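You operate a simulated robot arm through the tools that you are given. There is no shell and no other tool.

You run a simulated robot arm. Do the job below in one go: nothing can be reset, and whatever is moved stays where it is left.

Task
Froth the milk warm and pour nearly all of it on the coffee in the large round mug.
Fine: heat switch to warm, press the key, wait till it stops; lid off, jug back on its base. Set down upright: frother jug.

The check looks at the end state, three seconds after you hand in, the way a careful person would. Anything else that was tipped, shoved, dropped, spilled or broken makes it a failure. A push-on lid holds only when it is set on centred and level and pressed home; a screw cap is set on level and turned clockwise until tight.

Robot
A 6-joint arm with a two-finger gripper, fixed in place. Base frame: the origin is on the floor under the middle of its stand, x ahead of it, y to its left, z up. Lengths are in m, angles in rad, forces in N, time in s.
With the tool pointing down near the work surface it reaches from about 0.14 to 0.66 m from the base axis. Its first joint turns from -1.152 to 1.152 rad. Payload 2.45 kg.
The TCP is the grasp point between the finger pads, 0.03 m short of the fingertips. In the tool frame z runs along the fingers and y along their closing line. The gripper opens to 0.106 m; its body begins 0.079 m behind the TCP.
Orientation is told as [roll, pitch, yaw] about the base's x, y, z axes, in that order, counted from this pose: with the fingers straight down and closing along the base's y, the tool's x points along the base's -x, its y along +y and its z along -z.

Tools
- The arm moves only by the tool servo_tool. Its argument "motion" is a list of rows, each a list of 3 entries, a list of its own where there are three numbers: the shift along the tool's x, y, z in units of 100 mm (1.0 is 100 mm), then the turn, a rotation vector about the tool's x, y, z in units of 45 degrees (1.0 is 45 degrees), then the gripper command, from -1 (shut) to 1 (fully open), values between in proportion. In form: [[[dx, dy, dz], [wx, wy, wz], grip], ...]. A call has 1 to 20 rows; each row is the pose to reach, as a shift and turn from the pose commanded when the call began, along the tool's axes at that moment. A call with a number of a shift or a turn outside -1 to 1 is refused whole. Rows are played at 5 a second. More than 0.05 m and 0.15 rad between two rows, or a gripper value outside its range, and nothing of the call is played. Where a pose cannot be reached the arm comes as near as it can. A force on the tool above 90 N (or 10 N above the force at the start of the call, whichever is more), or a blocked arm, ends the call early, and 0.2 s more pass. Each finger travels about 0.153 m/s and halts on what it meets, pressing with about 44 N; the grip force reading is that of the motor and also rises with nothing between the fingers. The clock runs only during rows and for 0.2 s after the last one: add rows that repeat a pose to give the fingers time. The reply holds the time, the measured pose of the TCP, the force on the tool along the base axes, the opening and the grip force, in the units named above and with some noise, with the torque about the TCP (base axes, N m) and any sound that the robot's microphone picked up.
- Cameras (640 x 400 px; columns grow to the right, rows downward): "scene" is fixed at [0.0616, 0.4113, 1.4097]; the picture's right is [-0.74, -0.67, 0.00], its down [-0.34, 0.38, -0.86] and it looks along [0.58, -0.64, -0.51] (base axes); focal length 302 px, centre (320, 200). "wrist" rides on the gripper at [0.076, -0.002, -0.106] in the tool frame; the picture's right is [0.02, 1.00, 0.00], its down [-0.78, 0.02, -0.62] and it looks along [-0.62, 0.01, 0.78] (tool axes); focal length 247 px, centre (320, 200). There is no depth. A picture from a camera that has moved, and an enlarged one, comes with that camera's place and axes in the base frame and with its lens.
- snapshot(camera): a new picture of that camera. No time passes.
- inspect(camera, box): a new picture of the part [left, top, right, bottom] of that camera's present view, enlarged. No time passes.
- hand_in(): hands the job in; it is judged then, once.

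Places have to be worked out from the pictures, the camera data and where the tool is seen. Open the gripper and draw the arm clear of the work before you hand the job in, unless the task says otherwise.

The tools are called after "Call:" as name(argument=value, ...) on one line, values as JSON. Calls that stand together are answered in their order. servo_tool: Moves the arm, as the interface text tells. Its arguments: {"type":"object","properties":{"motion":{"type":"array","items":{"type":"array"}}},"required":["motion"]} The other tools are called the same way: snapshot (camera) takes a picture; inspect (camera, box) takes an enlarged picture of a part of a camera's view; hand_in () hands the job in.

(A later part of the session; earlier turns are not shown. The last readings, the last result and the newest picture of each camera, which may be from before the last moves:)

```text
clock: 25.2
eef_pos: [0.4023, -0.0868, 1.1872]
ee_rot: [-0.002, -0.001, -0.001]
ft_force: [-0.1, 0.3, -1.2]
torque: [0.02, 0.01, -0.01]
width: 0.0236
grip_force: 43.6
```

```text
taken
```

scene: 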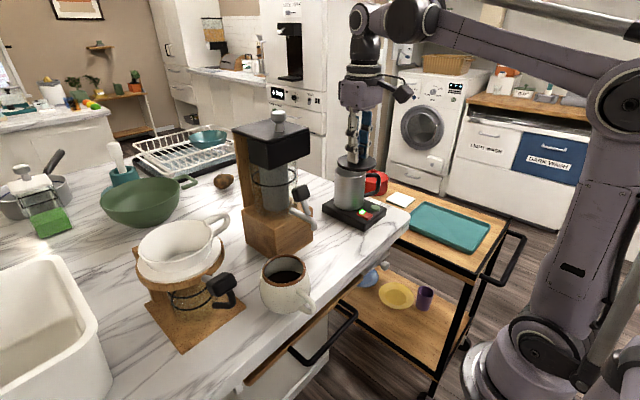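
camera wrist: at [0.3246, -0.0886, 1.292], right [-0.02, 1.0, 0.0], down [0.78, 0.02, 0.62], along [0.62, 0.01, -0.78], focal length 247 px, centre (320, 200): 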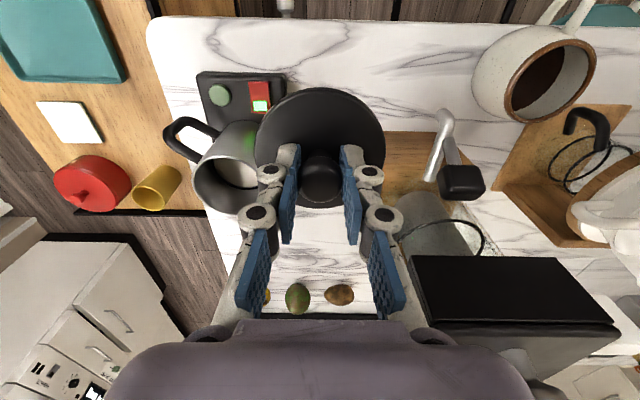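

Nothing is below the lid except marble. I move the last 1.7 cm sideways and lower to about 2 cm above the counter.

Call:
servo_tool(motion=[[[0.0, 0.1, 0.2], [0, 0, 0], -1], [[0.0, 0.17, 0.4], [0, 0, 0], -1], [[0.0, 0.17, 0.7], [0, 0, 0], -1], [[0.0, 0.17, 1.0], [0, 0, 0], -1], [[0.0, 0.17, 1.0], [0, 0, 0], -1]])

Call:
servo_tool(motion=[[[0.0, 0, 0.25], [0, 0, 0], -1], [[0.0, 0, 0.5], [0, 0, 0], -1], [[0.0, 0, 0.72], [0, 0, 0], -1], [[0.0, 0, 0.72], [0, 0, 0], -1]])

Call:
inspect(camera="scene", box=[270, 160, 390, 270])

Call:
snapshot(camera="wrist")

```text
clock: 26.4
eef_pos: [0.3995, -0.069, 1.0878]
ee_rot: [-0.001, -0.001, -0.002]
ft_force: [-0.1, -0.7, -0.1]
torque: [0.0, 0.0, -0.02]
width: 0.023
grip_force: 44.0
```

```text
clock: 27.4
eef_pos: [0.4009, -0.0695, 1.0172]
ee_rot: [-0.002, 0.0, -0.001]
ft_force: [-0.6, 0.2, -0.2]
torque: [-0.06, 0.0, 0.01]
width: 0.0231
grip_force: 44.1
```

```text
3.64 times, centred on (330, 215) of scene
camera zoom: at [0.0616, 0.4113, 1.4097], right [-0.74, -0.67, 0.0], down [-0.34, 0.38, -0.86], along [0.58, -0.64, -0.51], focal length 1098 px, centre (284, 146)
```

zoom: 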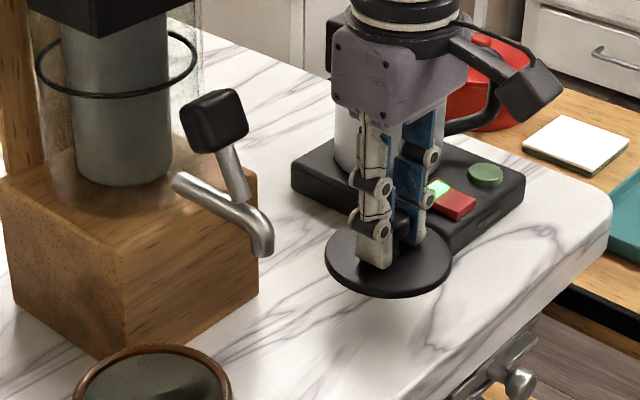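

```text
taken
camera wrist: at [0.3238, -0.0723, 1.1204], right [-0.02, 1.0, 0.0], down [0.78, 0.02, 0.62], along [0.62, 0.01, -0.78], focal length 247 px, centre (320, 200)
```

wrist: 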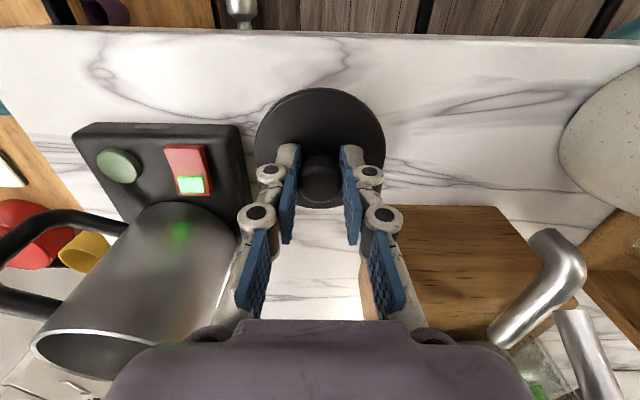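

The lid is over clear marble, about 2 cm up. I creep down until contact.

Call:
servo_tool(motion=[[[0.0, 0, 0.06], [0, 0, 0], -1], [[0.0, 0, 0.12], [0, 0, 0], -1], [[0.0, 0, 0.12], [0, 0, 0], -1]])

Call:
servo_tool(motion=[[[0.0, 0, 0.03], [0, 0, 0], -1], [[0.0, 0, 0.05], [0, 0, 0], -1], [[0.0, 0, 0.05], [0, 0, 0], -1]])

Call:
inspect(camera="scene", box=[330, 200, 410, 260])

```text
clock: 28.2
eef_pos: [0.4014, -0.0698, 1.0037]
ee_rot: [-0.001, 0.0, -0.001]
ft_force: [-0.3, 0.5, -0.7]
torque: [0.01, 0.0, 0.01]
width: 0.0231
grip_force: 44.6
```

```text
clock: 29.0
eef_pos: [0.4003, -0.0707, 0.9983]
ee_rot: [-0.003, 0.0, 0.0]
ft_force: [0.3, -0.9, -0.5]
torque: [-0.01, 0.03, 0.0]
width: 0.0232
grip_force: 43.7
```

```text
6.67 times, centred on (370, 230) of scene
camera zoom: at [0.0616, 0.4113, 1.4097], right [-0.74, -0.67, 0.0], down [-0.34, 0.38, -0.86], along [0.58, -0.64, -0.51], focal length 2012 px, centre (-13, 0)
```

zoom: 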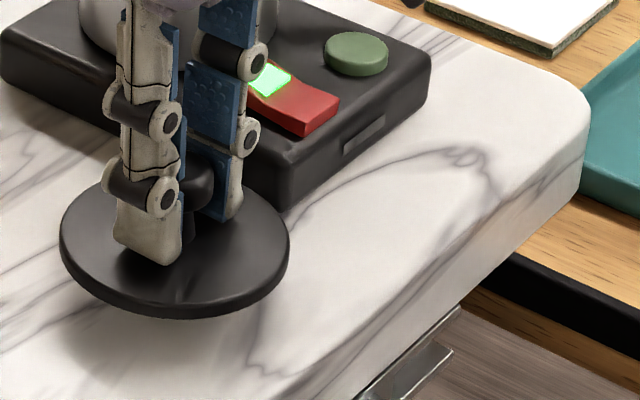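

No contact yet; a shadow gap is still visible. I keep creeping down.

Call:
servo_tool(motion=[[[0.0, 0, 0.03], [0, 0, 0], -1], [[0.0, 0, 0.05], [0, 0, 0], -1], [[0.0, 0, 0.05], [0, 0, 0], -1]])

Call:
servo_tool(motion=[[[0.0, 0, 0.02], [0, 0, 0], -1], [[0.0, 0, 0.04], [0, 0, 0], -1], [[0.0, 0, 0.04], [0, 0, 0], -1]])

Call:
inspect(camera="scene", box=[330, 200, 410, 260])

```text
clock: 29.8
eef_pos: [0.402, -0.0704, 0.9931]
ee_rot: [-0.002, -0.001, -0.001]
ft_force: [0.0, -0.2, -0.5]
torque: [-0.02, 0.0, 0.01]
width: 0.0231
grip_force: 43.7
```

```text
clock: 30.6
eef_pos: [0.4016, -0.0703, 0.9888]
ee_rot: [-0.002, 0.0, 0.001]
ft_force: [0.3, -0.2, 0.5]
torque: [0.01, 0.01, 0.01]
width: 0.0233
grip_force: 43.8
```

```text
6.67 times, centred on (370, 230) of scene
camera zoom: at [0.0616, 0.4113, 1.4097], right [-0.74, -0.67, 0.0], down [-0.34, 0.38, -0.86], along [0.58, -0.64, -0.51], focal length 2012 px, centre (-13, 0)
```

zoom: 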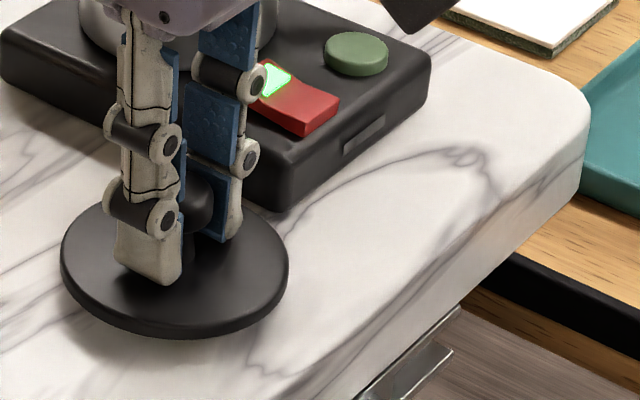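

Very close now; two more small steps.

Call:
servo_tool(motion=[[[0.0, 0, 0.015], [0, 0, 0], -1], [[0.0, 0, 0.03], [0, 0, 0], -1], [[0.0, 0, 0.03], [0, 0, 0], -1]])

Call:
servo_tool(motion=[[[0.0, 0, 0.015], [0, 0, 0], -1], [[0.0, 0, 0.025], [0, 0, 0], -1], [[0.0, 0, 0.025], [0, 0, 0], -1]])

Call:
inspect(camera="scene", box=[330, 200, 410, 260])

```text
clock: 31.4
eef_pos: [0.401, -0.0717, 0.9859]
ee_rot: [0.0, 0.001, 0.001]
ft_force: [-0.2, 0.0, -0.3]
torque: [-0.04, 0.01, 0.02]
width: 0.0233
grip_force: 44.1
```

```text
clock: 32.2
eef_pos: [0.4018, -0.0701, 0.9841]
ee_rot: [-0.002, 0.0, 0.0]
ft_force: [-0.5, -2.4, 45.9]
torque: [-0.02, -0.03, 0.02]
width: 0.023
grip_force: 43.9
```

```text
6.67 times, centred on (370, 230) of scene
camera zoom: at [0.061, 0.4114, 1.4097], right [-0.74, -0.67, 0.0], down [-0.34, 0.38, -0.86], along [0.58, -0.64, -0.51], focal length 2012 px, centre (-13, 0)
```

zoom: 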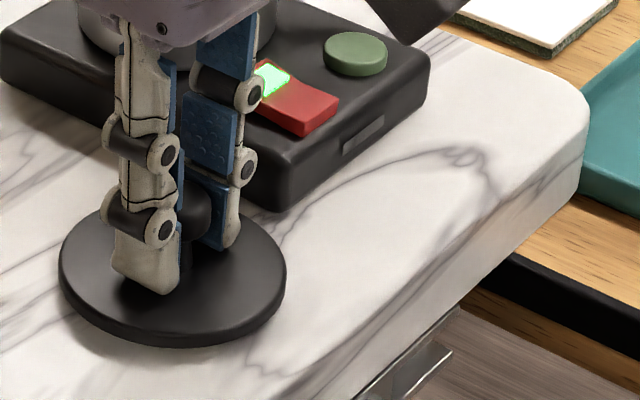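

The lid is on the counter (46 N). I ease up 2 mm, open the fingers and rise straight up.

Call:
servo_tool(motion=[[[0.0, 0, -0.02], [0, 0, 0], -1], [[0.0, 0, -0.02], [0, 0, 0], 0.0], [[0.0, 0, -0.02], [0, 0, 0], 0.2], [[0.0, 0, -0.02], [0, 0, 0], 0.2], [[0.0, 0, -0.2], [0, 0, 0], 0.2], [[0.0, 0, -0.5], [0, 0, 0], 0.2], [[0.0, 0, -0.8], [0, 0, 0], 0.2], [[0.0, 0, -1.0], [0, 0, 0], 0.2]])

Call:
inspect(camera="scene", box=[310, 140, 430, 250])

Call:
snapshot(camera="wrist")

```text
clock: 34.0
eef_pos: [0.4014, -0.07, 1.0831]
ee_rot: [-0.002, 0.0, 0.001]
ft_force: [-0.1, -0.2, -0.8]
torque: [-0.01, -0.02, 0.02]
width: 0.0635
grip_force: 0.1
```

```text
3.64 times, centred on (370, 195) of scene
camera zoom: at [0.0616, 0.4113, 1.4097], right [-0.74, -0.67, 0.0], down [-0.34, 0.38, -0.86], along [0.58, -0.64, -0.51], focal length 1098 px, centre (138, 218)
```

zoom: 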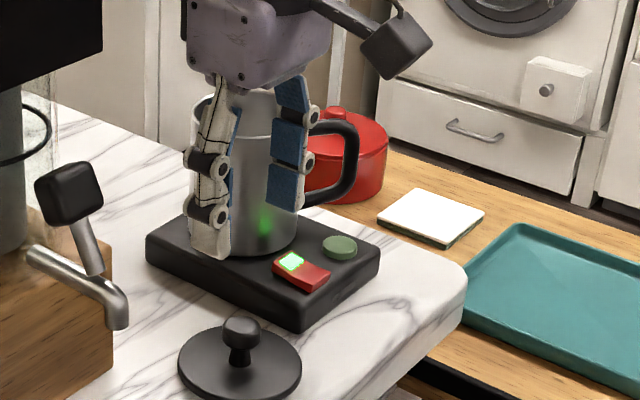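

```text
taken
camera wrist: at [0.3251, -0.0725, 1.1883], right [-0.02, 1.0, 0.0], down [0.78, 0.02, 0.62], along [0.62, 0.01, -0.78], focal length 247 px, centre (320, 200)
```

wrist: 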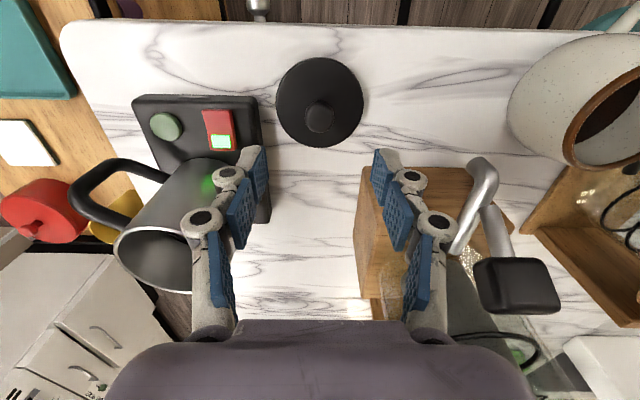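

The lid rests flat on the counter. I rise and move over toward the frother to see the milk, jug rim and handle from above.

Call:
servo_tool(motion=[[[0, 0, -0.4], [0, 0, 0], 1], [[0, 0, -0.8], [0, 0, 0], 1], [[0, -0.3, -1.0], [0, 0, 0], 1], [[0, -0.7, -1.0], [0, 0, 0], 1], [[0, -1.0, -1.0], [0, 0, 0], 1], [[0, -1.0, -1.0], [0, 0, 0], 1]])

Call:
snapshot(camera="wrist")

Call:
inspect(camera="wrist", box=[200, 80, 360, 220])

Call:
inspect(camera="scene", box=[320, 150, 400, 220])

```text
clock: 35.4
eef_pos: [0.4006, -0.1676, 1.1825]
ee_rot: [-0.003, 0.0, 0.001]
ft_force: [0.6, -0.5, -0.3]
torque: [-0.01, 0.04, 0.0]
width: 0.1062
grip_force: 0.0
```

```text
taken
camera wrist: at [0.3233, -0.1698, 1.288], right [-0.02, 1.0, 0.0], down [0.78, 0.02, 0.62], along [0.62, 0.01, -0.78], focal length 247 px, centre (320, 200)
```

wrist: 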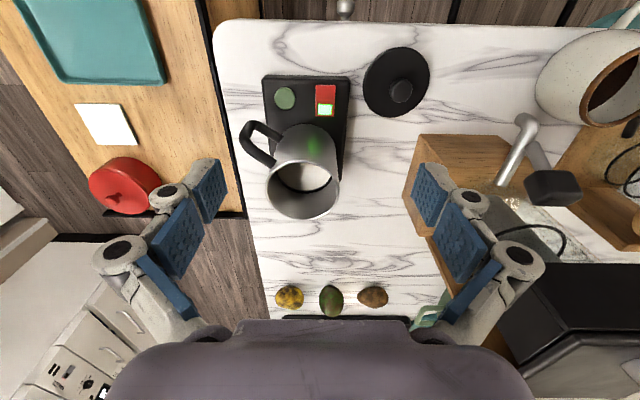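

```text
2.86 times, centred on (280, 150) of wrist
camera zoom: at [0.3233, -0.1698, 1.288], right [-0.02, 1.0, 0.0], down [0.78, 0.02, 0.62], along [0.62, 0.01, -0.78], focal length 706 px, centre (434, 343)
```

zoom: 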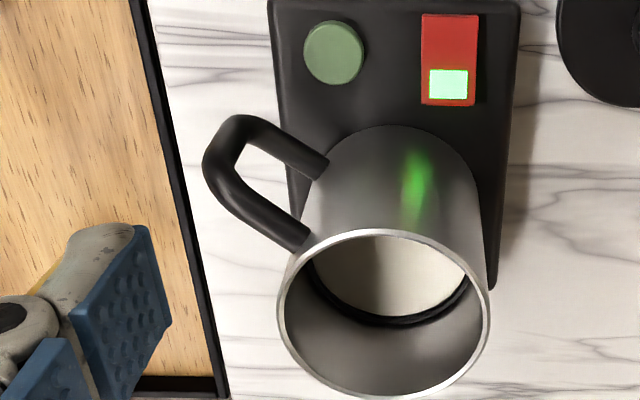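

```text
5.71 times, centred on (360, 185) of scene
camera zoom: at [0.0617, 0.4113, 1.4097], right [-0.74, -0.67, 0.0], down [-0.34, 0.38, -0.86], along [0.58, -0.64, -0.51], focal length 1725 px, centre (91, 286)
```

zoom: 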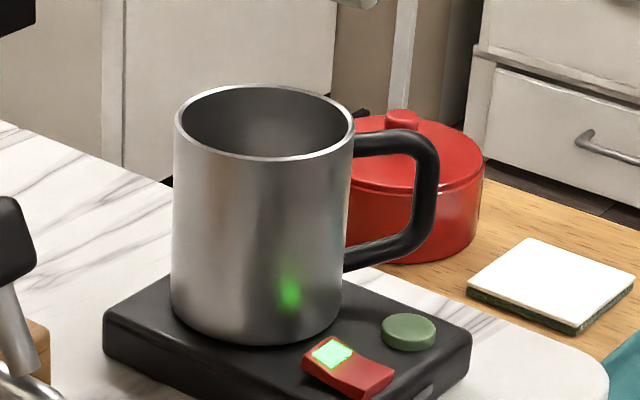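

The milk sits low in the jug; rim centre works out to about (0.487, -0.187, 1.063), diameter 0.084, and the handle points along about -127° reaching 0.085 m from the axis. I'll grip the body horizontally from the handle side (tool heading 53°, camera up), so first I rise and start turning the tool about its axis.

Call:
servo_tool(motion=[[[-0.06, -0.08, -0.1], [0, 0, 0.16], 1], [[-0.12, -0.16, -0.2], [0, 0, 0.32], 1], [[-0.18, -0.24, -0.3], [0, 0, 0.48], 1], [[-0.24, -0.32, -0.4], [0, 0, 0.64], 1], [[-0.3, -0.4, -0.5], [0, 0, 0.8], 1], [[-0.36, -0.48, -0.5], [0, 0, 0.94], 1], [[-0.4, -0.52, -0.5], [0, 0, 0.94], 1]])

Call:
servo_tool(motion=[[[0, 0, 0], [0, 0, 0.16], 1], [[0, 0, 0], [0, 0, 0.32], 1], [[0, 0, 0], [0, 0, 0.48], 1], [[0, 0, 0], [0, 0, 0.64], 1], [[0, 0, 0], [0, 0, 0.8], 1], [[0, 0, 0], [0, 0, 0.94], 1], [[0, 0, 0], [0, 0, 0.94], 1]])

Call:
snapshot(camera="scene")

```text
clock: 37.0
eef_pos: [0.4405, -0.2217, 1.2333]
ee_rot: [-0.001, 0.0, -0.741]
ft_force: [-0.9, 0.4, 0.3]
torque: [0.0, 0.04, -0.02]
width: 0.1062
grip_force: 0.1
```

```text
clock: 38.6
eef_pos: [0.4422, -0.2219, 1.2336]
ee_rot: [0.0, -0.002, -1.476]
ft_force: [0.2, -0.2, -0.7]
torque: [-0.01, 0.01, 0.0]
width: 0.106
grip_force: 0.1
```

```text
taken
```

scene: 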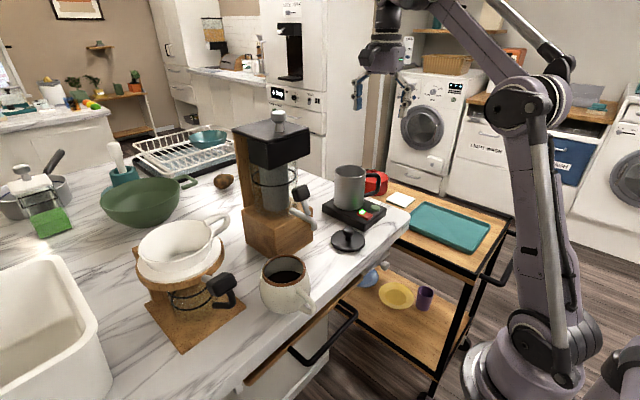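

Yaw is -1.476; I turn another 0.74 rad to bring the camera side toward heading 53°.

Call:
servo_tool(motion=[[[0, 0, 0], [0, 0, 0.16], 1], [[0, 0, 0], [0, 0, 0.32], 1], [[0, 0, 0], [0, 0, 0.48], 1], [[0, 0, 0], [0, 0, 0.64], 1], [[0, 0, 0], [0, 0, 0.8], 1], [[0, 0, 0], [0, 0, 0.943], 1], [[0, 0, 0], [0, 0, 0.943], 1]])

Call:
snapshot(camera="scene")

Call:
snapshot(camera="wrist")

```text
clock: 40.2
eef_pos: [0.4416, -0.2217, 1.2345]
ee_rot: [0.001, -0.002, -2.218]
ft_force: [0.5, 0.2, -0.5]
torque: [0.05, -0.02, -0.02]
width: 0.1059
grip_force: 0.0
```

```text
taken
```

scene: 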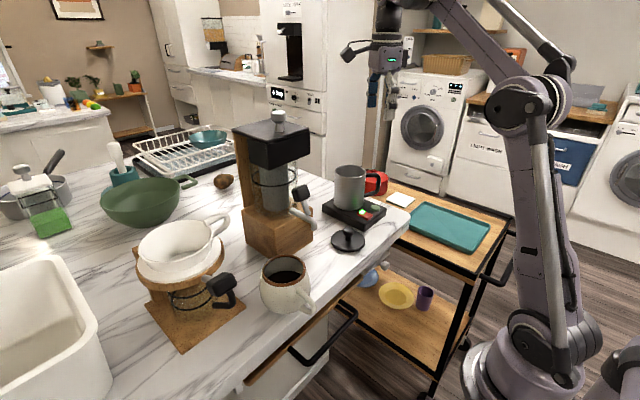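

```text
taken
camera wrist: at [0.4852, -0.1608, 1.3389], right [0.81, -0.59, 0.0], down [-0.46, -0.63, 0.62], along [-0.36, -0.5, -0.78], focal length 247 px, centre (320, 200)
```

wrist: 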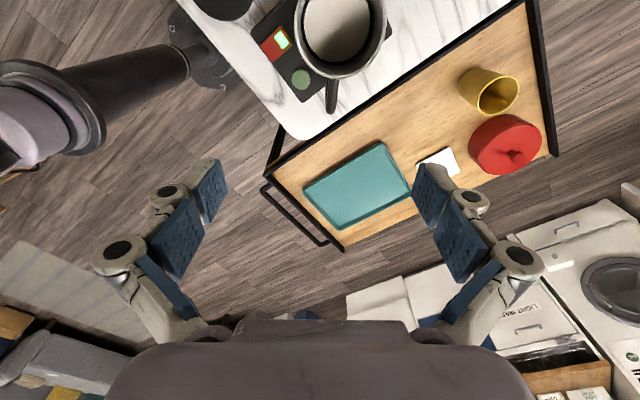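

The tool yaw is right (camera side now toward 53°). Now I tilt about tool y by 45°, then another 45°, to bring the fingers horizontal.

Call:
servo_tool(motion=[[[0, 0, 0], [0, 0.16, 0], 1], [[0, 0, 0], [0, 0.32, 0], 1], [[0, 0, 0], [0, 0.48, 0], 1], [[0, 0, 0], [0, 0.64, 0], 1], [[0, 0, 0], [0, 0.8, 0], 1], [[0, 0, 0], [0, 0.96, 0], 1], [[0, 0, 0], [0, 1.0, 0], 1], [[0, 0, 0], [0, 1.0, 0], 1]])

Call:
snapshot(camera="scene")

Call:
snapshot(camera="wrist")

```text
clock: 42.0
eef_pos: [0.4421, -0.2215, 1.2333]
ee_rot: [0.002, 0.783, -2.216]
ft_force: [0.4, -0.5, 0.0]
torque: [0.03, -0.02, -0.01]
width: 0.1061
grip_force: 0.0
```

```text
taken
```

scene: 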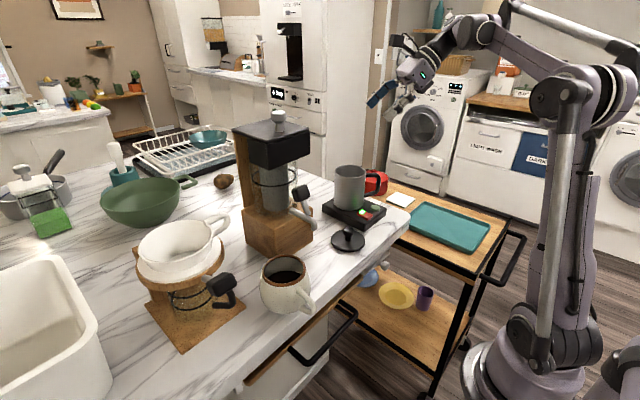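

```text
taken
camera wrist: at [0.4266, -0.2382, 1.3616], right [0.81, -0.59, 0.02], down [-0.58, -0.8, -0.11], along [0.08, 0.08, -0.99], focal length 247 px, centre (320, 200)
```

wrist: 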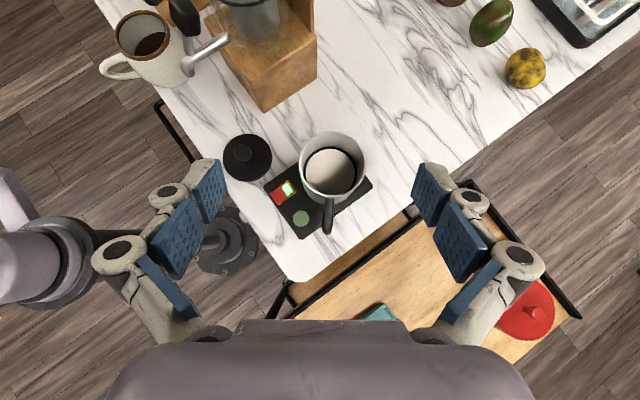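

Good overhead view: handle points nearly along the tool heading. I tilt the remaining 45°.

Call:
servo_tool(motion=[[[0, 0, 0], [0, 0.16, 0], 1], [[0, 0, 0], [0, 0.32, 0], 1], [[0, 0, 0], [0, 0.48, 0], 1], [[0, 0, 0], [0, 0.64, 0], 1], [[0, 0, 0], [0, 0.8, 0], 1], [[0, 0, 0], [0, 0.96, 0], 1], [[0, 0, 0], [0, 1.0, 0], 1], [[0, 0, 0], [0, 1.0, 0], 1]])

Call:
snapshot(camera="scene")

Call:
snapshot(camera="wrist")

```text
clock: 43.8
eef_pos: [0.4423, -0.2209, 1.233]
ee_rot: [1.386, 1.571, -0.832]
ft_force: [-0.4, 0.0, -0.3]
torque: [-0.02, 0.0, -0.01]
width: 0.106
grip_force: 0.1
```

```text
taken
```

scene: 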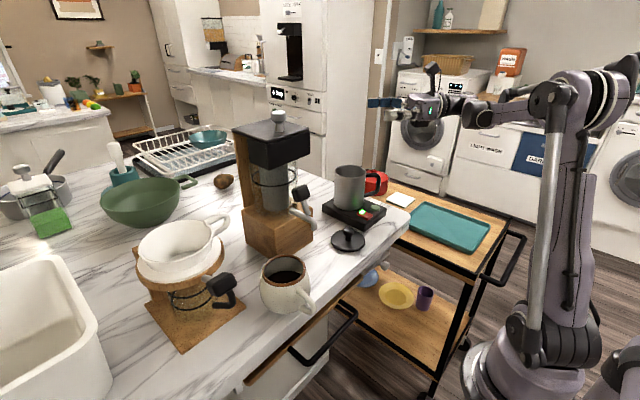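

```text
taken
camera wrist: at [0.3751, -0.3066, 1.3084], right [0.8, -0.6, 0.02], down [-0.36, -0.51, -0.78], along [0.48, 0.62, -0.62], focal length 247 px, centre (320, 200)
```

wrist: 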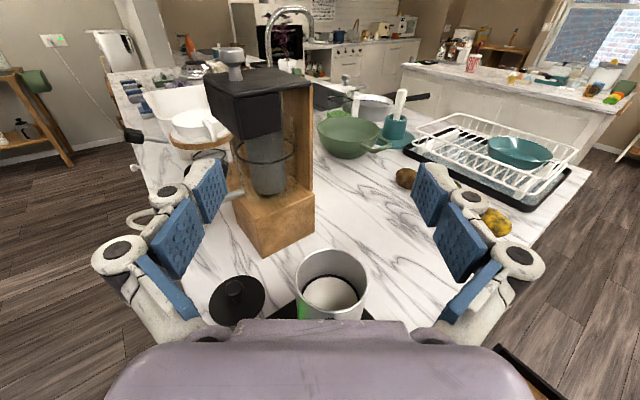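

The fingers are now horizontal with the camera on top, heading about 53°. I zoom in on the jug from this view to refine its lateral position and the handle.

Call:
inspect(camera="wrist", box=[270, 230, 400, 330])

Call:
inspect(camera="scene", box=[330, 60, 470, 240])

```text
4.00 times, centred on (335, 280) of wrist
camera zoom: at [0.3751, -0.3066, 1.3084], right [0.8, -0.6, 0.02], down [-0.36, -0.51, -0.78], along [0.48, 0.62, -0.62], focal length 988 px, centre (260, -120)
```

zoom: 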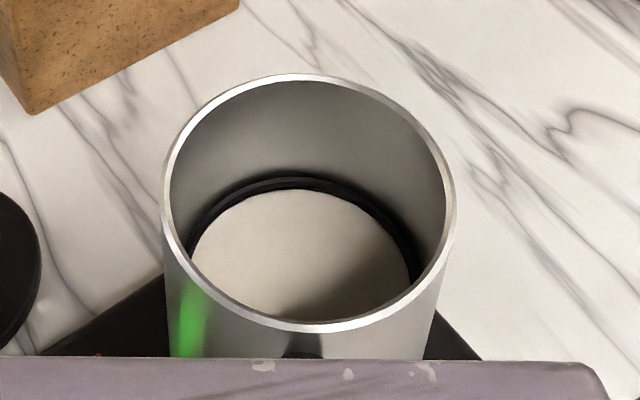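

```text
2.22 times, centred on (400, 150) of scene
camera zoom: at [0.0616, 0.4113, 1.4097], right [-0.74, -0.67, 0.0], down [-0.34, 0.38, -0.86], along [0.58, -0.64, -0.51], focal length 671 px, centre (142, 311)
```

zoom: 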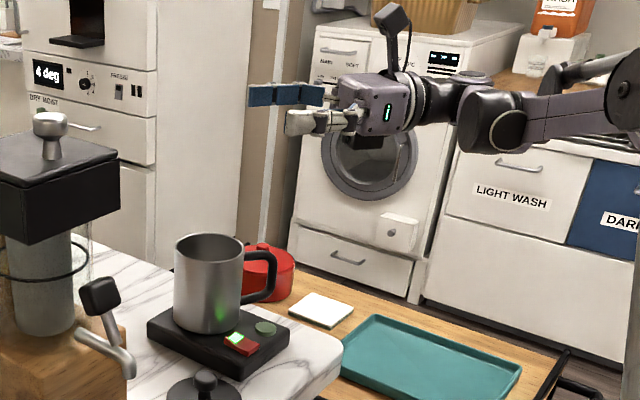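

The jug axis checks out at (0.488, -0.187). I move forward 39 mm and right 16 mm so the fingers sit on either side above the jug, staying at the same height.

Call:
servo_tool(motion=[[[0, 0.08, 0.2], [0, 0, 0], 1], [[0, 0.162, 0.395], [0, 0, 0], 1], [[0, 0.162, 0.395], [0, 0, 0], 1]])

Call:
servo_tool(motion=[[[-0.25, 0, 0], [0, 0, 0], 1], [[-0.5, 0, 0], [0, 0, 0], 1], [[-0.75, 0, 0], [0, 0, 0], 1], [[-0.75, 0, 0], [0, 0, 0], 1]])

Call:
snapshot(camera="wrist")

Call:
inspect(camera="scene", box=[330, 100, 450, 230])

```text
clock: 44.6
eef_pos: [0.4774, -0.2008, 1.2328]
ee_rot: [0.563, 1.57, -1.654]
ft_force: [0.9, 0.3, 0.8]
torque: [0.02, 0.0, -0.01]
width: 0.106
grip_force: 0.0
```

```text
clock: 45.6
eef_pos: [0.4781, -0.2003, 1.1582]
ee_rot: [0.569, 1.568, -1.646]
ft_force: [0.8, 0.5, 0.6]
torque: [0.0, -0.03, -0.01]
width: 0.1058
grip_force: 0.1
```

```text
taken
camera wrist: at [0.4125, -0.2849, 1.2337], right [0.8, -0.6, 0.02], down [-0.36, -0.51, -0.78], along [0.48, 0.62, -0.62], focal length 247 px, centre (320, 200)
```

wrist: 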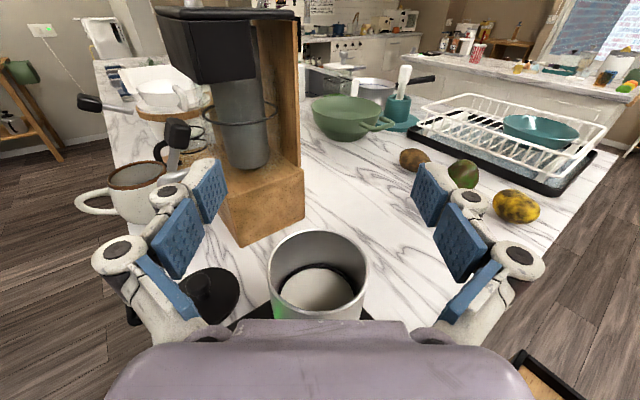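

```text
3.08 times, centred on (390, 165) of scene
camera zoom: at [0.0616, 0.4113, 1.4097], right [-0.74, -0.67, 0.0], down [-0.34, 0.38, -0.86], along [0.58, -0.64, -0.51], focal length 929 px, centre (105, 308)
```

zoom: 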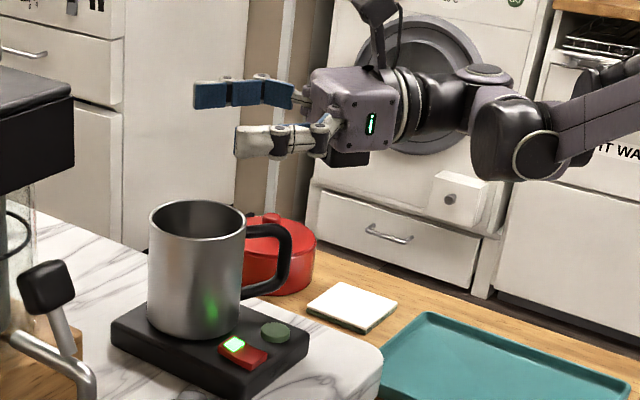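

The jug is centred laterally between the fingers and its axis is about 16 mm ahead of the TCP. I check the gripper's underside before descending further.

Call:
inspect(camera="scene", box=[395, 110, 455, 160])

Call:
inspect(camera="wrist", box=[230, 210, 410, 340])

```text
8.00 times, centred on (425, 135) of scene
camera zoom: at [0.0616, 0.4113, 1.4097], right [-0.74, -0.67, 0.0], down [-0.34, 0.38, -0.86], along [0.58, -0.64, -0.51], focal length 2415 px, centre (-520, 720)
```

zoom: 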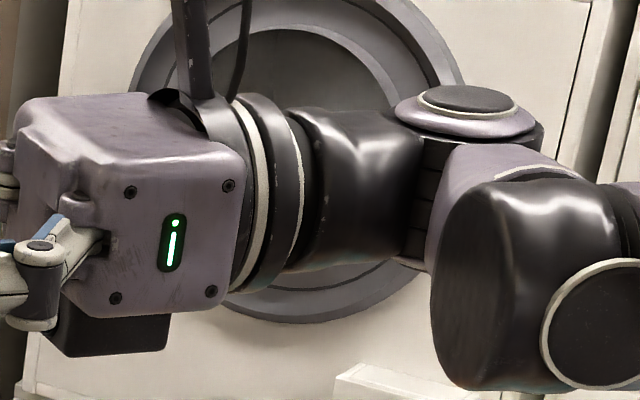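

```text
3.08 times, centred on (320, 275) of wrist
camera zoom: at [0.4125, -0.2849, 1.2337], right [0.8, -0.6, 0.02], down [-0.36, -0.51, -0.78], along [0.48, 0.62, -0.62], focal length 760 px, centre (320, -31)
```

zoom: 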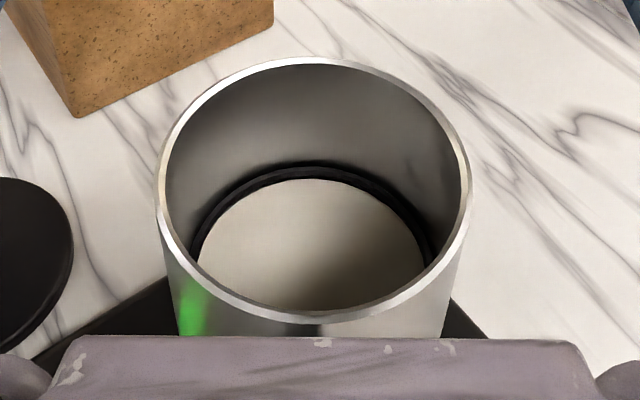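

A black housing hangs about 5 cm below the tool axis, which still clears the plate at a grip height of 1.03. I descend part-way so the fingers come alongside the rim, then check.

Call:
servo_tool(motion=[[[-0.25, 0, 0], [0, 0, 0], 1], [[-0.5, 0, 0], [0, 0, 0], 1], [[-0.75, 0, 0], [0, 0, 0], 1], [[-0.85, 0, 0], [0, 0, 0], 1], [[-0.85, 0, 0], [0, 0, 0], 1]])

Call:
snapshot(camera="wrist")

Call:
inspect(camera="scene", box=[330, 130, 430, 230])

```text
clock: 46.8
eef_pos: [0.4775, -0.2004, 1.0735]
ee_rot: [0.536, 1.568, -1.68]
ft_force: [-0.3, -0.5, -1.2]
torque: [-0.01, 0.0, -0.01]
width: 0.106
grip_force: 0.0
```

```text
taken
camera wrist: at [0.4125, -0.2852, 1.1486], right [0.8, -0.6, 0.02], down [-0.36, -0.51, -0.78], along [0.48, 0.62, -0.62], focal length 247 px, centre (320, 200)
```

wrist: 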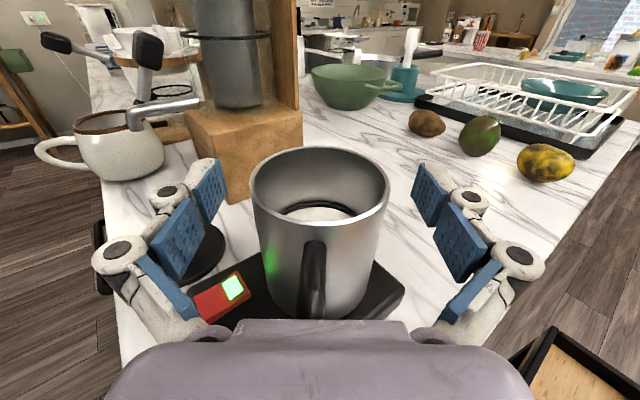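

```text
4.00 times, centred on (380, 180) of scene
camera zoom: at [0.0616, 0.4113, 1.4097], right [-0.74, -0.67, 0.0], down [-0.34, 0.38, -0.86], along [0.58, -0.64, -0.51], focal length 1207 px, centre (80, 280)
```

zoom: 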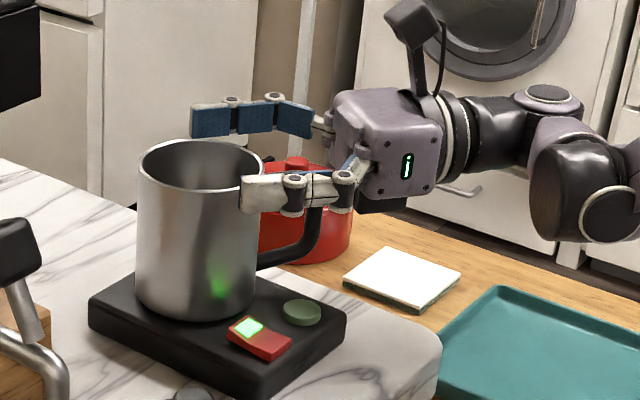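

The handle lies centrally between the fingers with clear space to the palm, and both fingers clear the rim. I descend the remaining 4.5 cm.

Call:
servo_tool(motion=[[[-0.15, 0, 0], [0, 0, 0], 1], [[-0.3, 0, 0], [0, 0, 0], 1], [[-0.45, 0, 0], [0, 0, 0], 1], [[-0.45, 0, 0], [0, 0, 0], 1]])

Call:
snapshot(camera="wrist")

Call:
inspect(camera="scene", box=[330, 130, 430, 230])

```text
clock: 47.8
eef_pos: [0.4787, -0.2004, 1.028]
ee_rot: [0.545, 1.568, -1.671]
ft_force: [0.4, 0.4, 0.1]
torque: [0.03, -0.01, 0.0]
width: 0.1059
grip_force: 0.0
```

```text
taken
camera wrist: at [0.4131, -0.2847, 1.1029], right [0.8, -0.6, 0.02], down [-0.36, -0.51, -0.78], along [0.48, 0.62, -0.62], focal length 247 px, centre (320, 200)
```

wrist: 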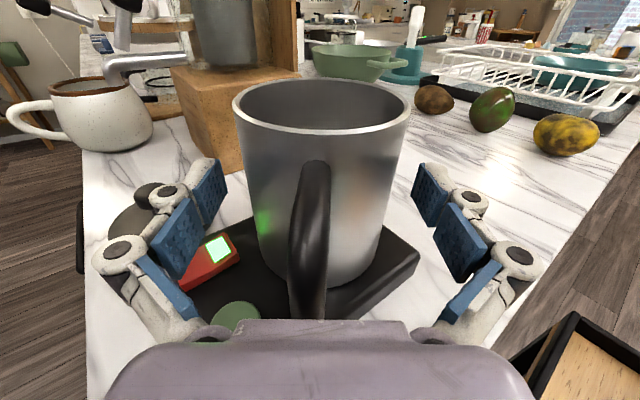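

```text
4.00 times, centred on (380, 180) of scene
camera zoom: at [0.0616, 0.4113, 1.4097], right [-0.74, -0.67, 0.0], down [-0.34, 0.38, -0.86], along [0.58, -0.64, -0.51], focal length 1207 px, centre (80, 280)
```

zoom: 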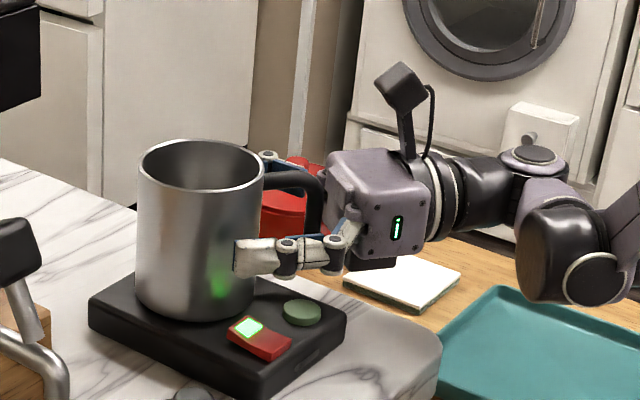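

All clear around jug and handle. I close the gripper on the jug body.

Call:
servo_tool(motion=[[[0, 0, 0], [0, 0, 0], 0.7], [[0, 0, 0], [0, 0, 0], 0.3], [[0, 0, 0], [0, 0, 0], -1], [[0, 0, 0], [0, 0, 0], -1], [[0, 0, 0], [0, 0, 0], -1]])

Call:
snapshot(camera="wrist")

Call:
inspect(camera="scene", box=[330, 130, 430, 230])

```text
clock: 49.0
eef_pos: [0.4783, -0.2014, 1.0286]
ee_rot: [0.537, 1.568, -1.679]
ft_force: [-1.2, -1.7, -0.3]
torque: [0.12, 0.05, 0.04]
width: 0.0825
grip_force: 43.9
```

```text
taken
camera wrist: at [0.413, -0.2847, 1.1031], right [0.8, -0.6, 0.02], down [-0.36, -0.51, -0.78], along [0.48, 0.62, -0.62], focal length 247 px, centre (320, 200)
```

wrist: 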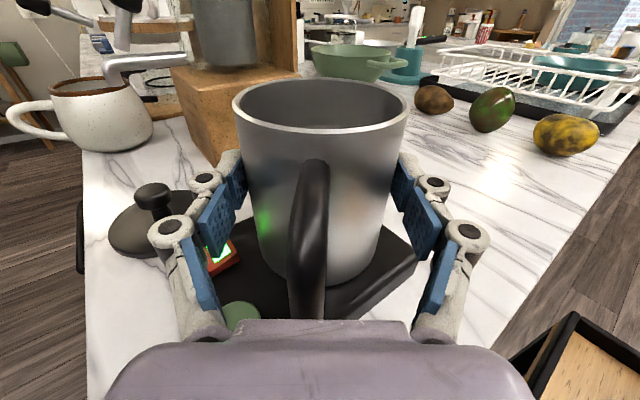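

```text
4.00 times, centred on (380, 180) of scene
camera zoom: at [0.0616, 0.4113, 1.4097], right [-0.74, -0.67, 0.0], down [-0.34, 0.38, -0.86], along [0.58, -0.64, -0.51], focal length 1207 px, centre (80, 280)
```

zoom: 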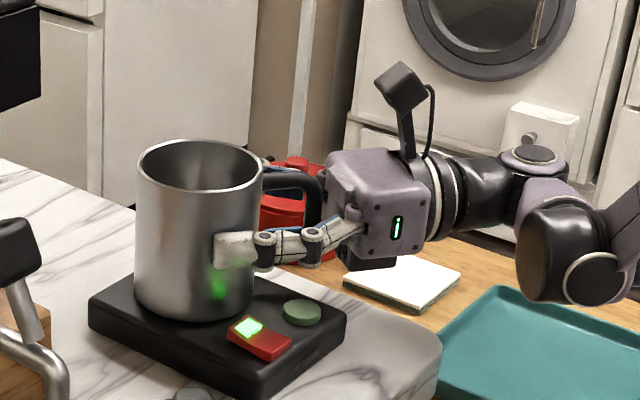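

The jug is gripped (width 0.0825, 44 N). I lift 3 cm slowly and check the load and that the jug hangs level.

Call:
servo_tool(motion=[[[0.03, 0, 0], [0, 0, 0], -1], [[0.08, 0, 0], [0, 0, 0], -1], [[0.15, 0, 0], [0, 0, 0], -1], [[0.25, 0, 0], [0, 0, 0], -1], [[0.3, 0, 0], [0, 0, 0], -1], [[0.3, 0, 0], [0, 0, 0], -1]])

Call:
snapshot(camera="wrist")

Call:
inspect(camera="scene", box=[330, 130, 430, 230])

```text
clock: 50.4
eef_pos: [0.4787, -0.2001, 1.0589]
ee_rot: [0.44, 1.569, -1.776]
ft_force: [0.4, -0.1, -4.2]
torque: [-0.04, 0.03, 0.02]
width: 0.0823
grip_force: 44.2
```

```text
taken
camera wrist: at [0.4125, -0.285, 1.1337], right [0.8, -0.6, 0.02], down [-0.36, -0.51, -0.78], along [0.48, 0.62, -0.62], focal length 247 px, centre (320, 200)
```

wrist: 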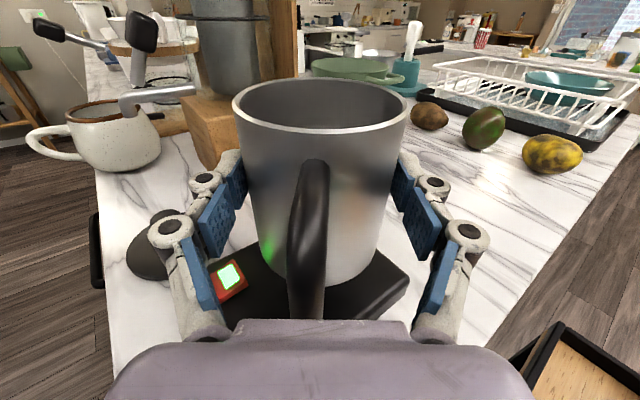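

```text
4.00 times, centred on (380, 180) of scene
camera zoom: at [0.0617, 0.4113, 1.4097], right [-0.74, -0.67, 0.0], down [-0.34, 0.38, -0.86], along [0.58, -0.64, -0.51], focal length 1207 px, centre (80, 280)
```

zoom: 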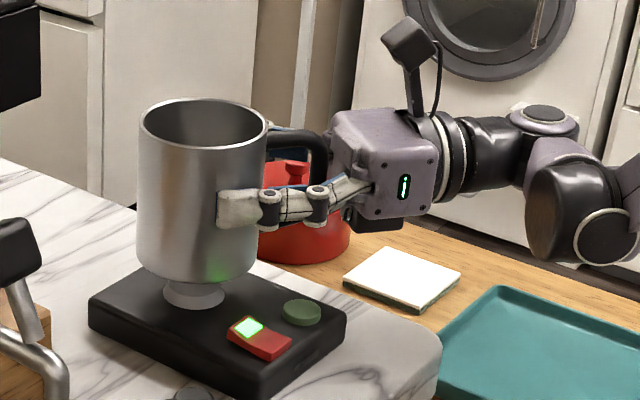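

The jug hangs level, weighing about 4.2 N, and I can see the raised disc on the base that it seats on. I lift it a further 10 cm, slowly.

Call:
servo_tool(motion=[[[0.15, 0, 0], [0, 0, 0], -1], [[0.35, 0, 0], [0, 0, 0], -1], [[0.55, 0, 0], [0, 0, 0], -1], [[0.75, 0, 0], [0, 0, 0], -1], [[0.92, 0, 0], [0, 0, 0], -1], [[1.0, 0, 0], [0, 0, 0], -1], [[1.0, 0, 0], [0, 0, 0], -1]])

Call:
snapshot(camera="scene")

Call:
snapshot(camera="wrist")

```text
clock: 52.0
eef_pos: [0.4797, -0.201, 1.1597]
ee_rot: [0.439, 1.569, -1.777]
ft_force: [-0.4, 0.3, -4.3]
torque: [-0.05, 0.02, 0.02]
width: 0.0823
grip_force: 43.9
```

```text
taken
```

scene: 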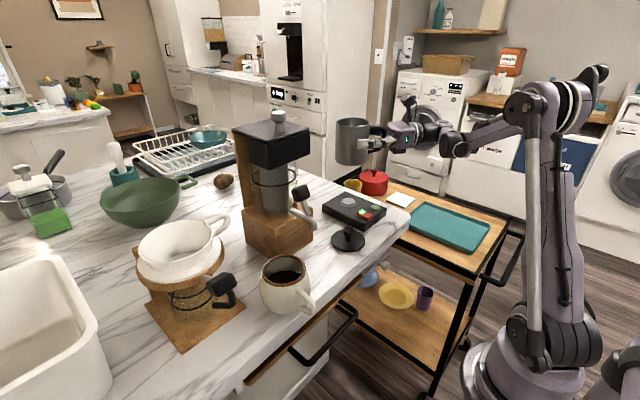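

```text
taken
camera wrist: at [0.413, -0.2856, 1.2348], right [0.8, -0.6, 0.02], down [-0.36, -0.51, -0.78], along [0.48, 0.62, -0.62], focal length 247 px, centre (320, 200)
```

wrist: 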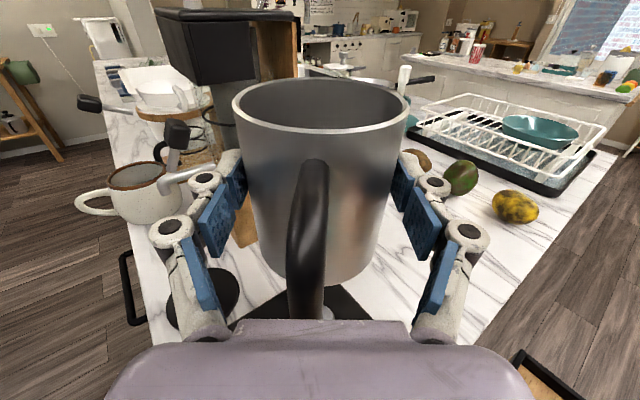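

The jug is held steadily. I carry it left along the tool's -y direction, level and slow, staying in front of the machine's spout.

Call:
servo_tool(motion=[[[0, -0.12, 0], [0, 0, 0], -1], [[0, -0.3, 0], [0, 0, 0], -1], [[0, -0.5, 0], [0, 0, 0], -1], [[0, -0.7, 0], [0, 0, 0], -1], [[0, -0.88, 0], [0, 0, 0], -1], [[0, -1.0, 0], [0, 0, 0], -1], [[0, -1.0, 0], [0, 0, 0], -1]])

Call:
servo_tool(motion=[[[0, -0.12, 0.05], [0, 0, 0], -1], [[0, -0.3, 0.13], [0, 0, 0], -1], [[0, -0.5, 0.22], [0, 0, 0], -1], [[0, -0.7, 0.31], [0, 0, 0], -1], [[0, -0.85, 0.38], [0, 0, 0], -1], [[0, -0.9, 0.4], [0, 0, 0], -1], [[0, -0.9, 0.4], [0, 0, 0], -1]])

Call:
snapshot(camera="scene")

Call:
snapshot(camera="wrist")

```text
clock: 53.6
eef_pos: [0.3994, -0.1401, 1.1573]
ee_rot: [0.467, 1.571, -1.752]
ft_force: [0.0, -0.2, -4.0]
torque: [-0.04, 0.01, -0.01]
width: 0.082
grip_force: 44.4
```

```text
clock: 55.2
eef_pos: [0.351, -0.0516, 1.1575]
ee_rot: [0.484, 1.57, -1.733]
ft_force: [0.5, 0.2, -3.5]
torque: [-0.04, 0.02, 0.03]
width: 0.0821
grip_force: 43.9
```

```text
taken
```

scene: 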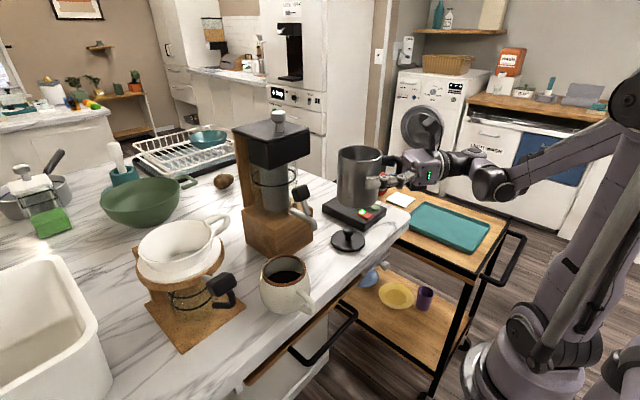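

```text
taken
camera wrist: at [0.2856, -0.1369, 1.2327], right [0.8, -0.6, 0.02], down [-0.36, -0.51, -0.78], along [0.48, 0.62, -0.62], focal length 247 px, centre (320, 200)
```

wrist: 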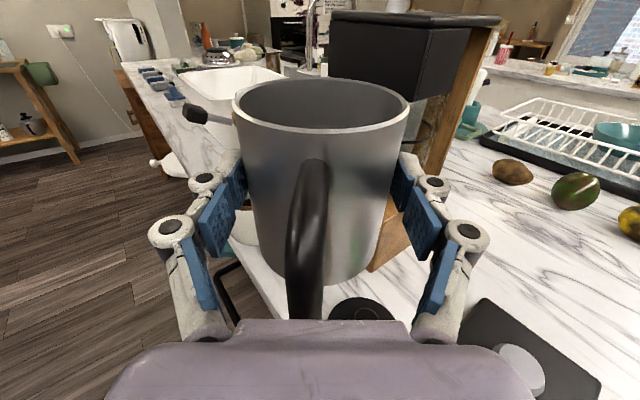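

Position is as planned at (0.351, -0.052). I continue left and forward to stand in front of the mug, still level at z 1.158.

Call:
servo_tool(motion=[[[0, -0.14, 0.1], [0, 0, 0], -1], [[0, -0.32, 0.26], [0, 0, 0], -1], [[0, -0.5, 0.44], [0, 0, 0], -1], [[0, -0.68, 0.62], [0, 0, 0], -1], [[0, -0.82, 0.76], [0, 0, 0], -1], [[0, -0.85, 0.8], [0, 0, 0], -1], [[0, -0.85, 0.8], [0, 0, 0], -1]])

Call:
snapshot(camera="scene")

Call:
snapshot(camera="wrist")

```text
clock: 56.8
eef_pos: [0.3297, 0.062, 1.1583]
ee_rot: [0.5, 1.569, -1.716]
ft_force: [-0.1, -0.2, -4.6]
torque: [-0.04, 0.01, 0.03]
width: 0.0819
grip_force: 43.9
```

```text
taken
```

scene: 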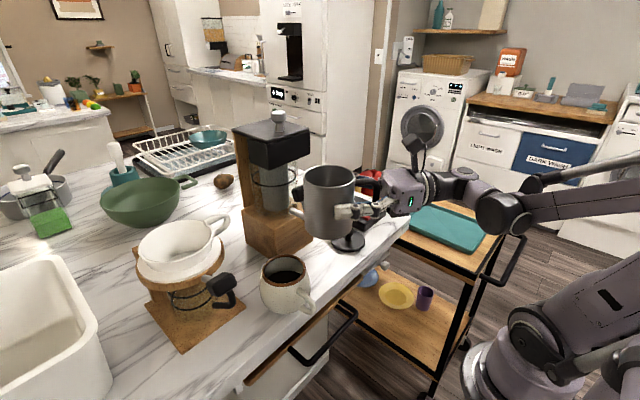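

```text
taken
camera wrist: at [0.2649, -0.0233, 1.2328], right [0.8, -0.6, 0.02], down [-0.36, -0.51, -0.78], along [0.48, 0.62, -0.62], focal length 247 px, centre (320, 200)
```

wrist: 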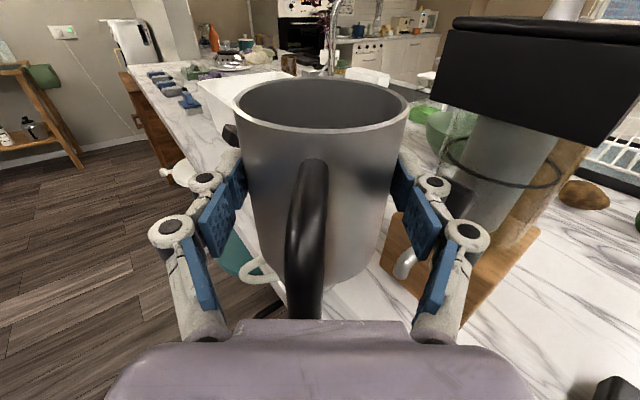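

The jug is level in front of the mug, clear of the spout. I yaw the tool by -10° to keep the right finger away from the spout and shift to the pre-pour spot at about (0.329, 0.096).

Call:
servo_tool(motion=[[[0, 0, 0], [-0.07, 0, 0], -1], [[0, 0, 0], [-0.15, 0, 0], -1], [[0, 0, 0], [-0.222, 0, 0], -1], [[0, 0, 0], [-0.222, 0, 0], -1]])

Call:
servo_tool(motion=[[[0, -0.1, 0.08], [0, 0, 0], -1], [[0, -0.2, 0.18], [0, 0, 0], -1], [[0, -0.25, 0.225], [0, 0, 0], -1], [[0, -0.25, 0.225], [0, 0, 0], -1]])

Call:
snapshot(camera="scene")

Call:
snapshot(camera="wrist")

```text
clock: 57.8
eef_pos: [0.3307, 0.0616, 1.1583]
ee_rot: [0.701, 1.569, -1.689]
ft_force: [0.2, 0.2, -4.2]
torque: [0.0, 0.04, 0.04]
width: 0.082
grip_force: 44.7
```

```text
clock: 58.8
eef_pos: [0.3314, 0.0951, 1.1587]
ee_rot: [0.692, 1.569, -1.7]
ft_force: [0.2, -0.2, -3.9]
torque: [-0.06, 0.01, 0.02]
width: 0.0821
grip_force: 44.1
```

```text
taken
```

scene: 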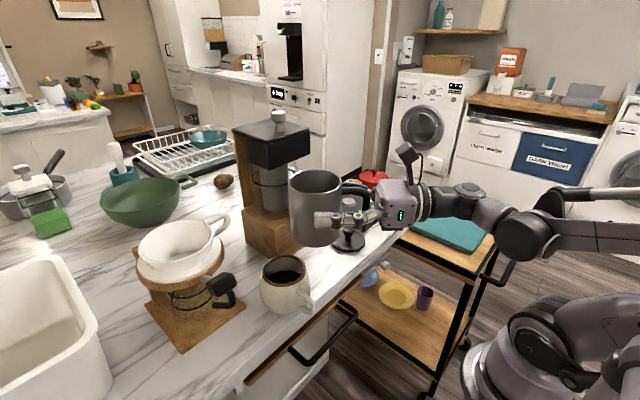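

```text
taken
camera wrist: at [0.2514, 0.0224, 1.2338], right [0.68, -0.73, 0.02], down [-0.44, -0.44, -0.78], along [0.58, 0.52, -0.62], focal length 247 px, centre (320, 200)
```

wrist: 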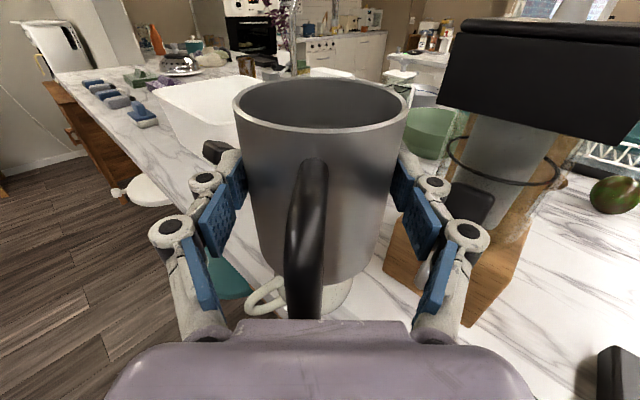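

The tool heading is now about 43°, and the mug centre lies about 8 cm ahead of the TCP and 3.5 mm left. I correct sideways and tilt the jug forward by 30° (well short of spilling), still high, to check reach and clearance.

Call:
servo_tool(motion=[[[0, -0.02, 0], [0, -0.08, 0], -1], [[0, -0.035, 0], [0, -0.17, 0], -1], [[0, -0.035, 0], [0, -0.26, 0], -1], [[0, -0.035, 0], [0, -0.35, 0], -1], [[0, -0.035, 0], [0, -0.44, 0], -1], [[0, -0.035, 0], [0, -0.53, 0], -1], [[0, -0.035, 0], [0, -0.62, 0], -1], [[0, -0.035, 0], [0, -0.667, 0], -1], [[0, -0.035, 0], [0, -0.667, 0], -1]])

Call:
snapshot(camera="scene")

Call:
snapshot(camera="wrist")

```text
clock: 60.8
eef_pos: [0.3277, 0.0966, 1.1567]
ee_rot: [0.002, 1.045, -2.391]
ft_force: [0.2, 0.0, -4.0]
torque: [0.03, 0.02, 0.02]
width: 0.0818
grip_force: 43.8
```

```text
taken
```

scene: 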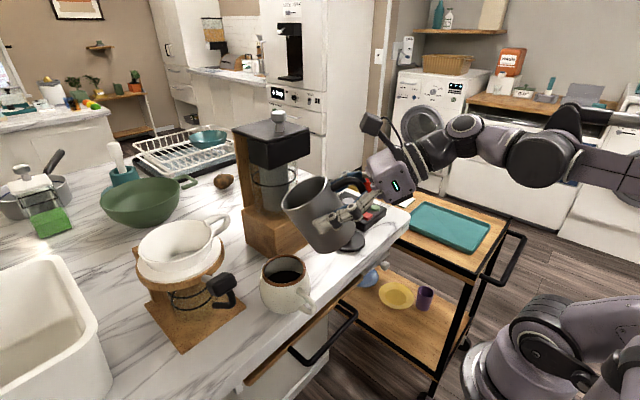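

```text
taken
camera wrist: at [0.2872, 0.0615, 1.2753], right [0.69, -0.72, 0.02], down [-0.67, -0.65, -0.37], along [0.28, 0.24, -0.93], focal length 247 px, centre (320, 200)
```

wrist: 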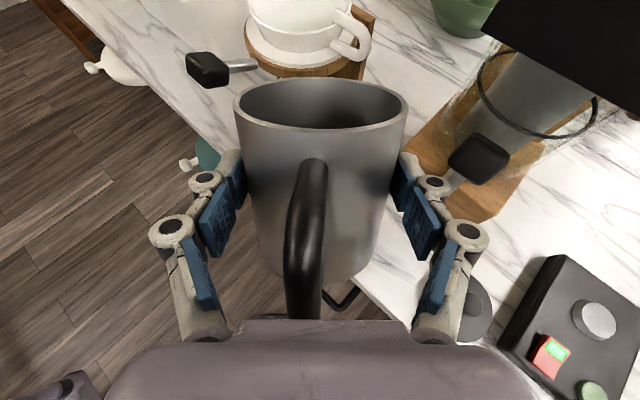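

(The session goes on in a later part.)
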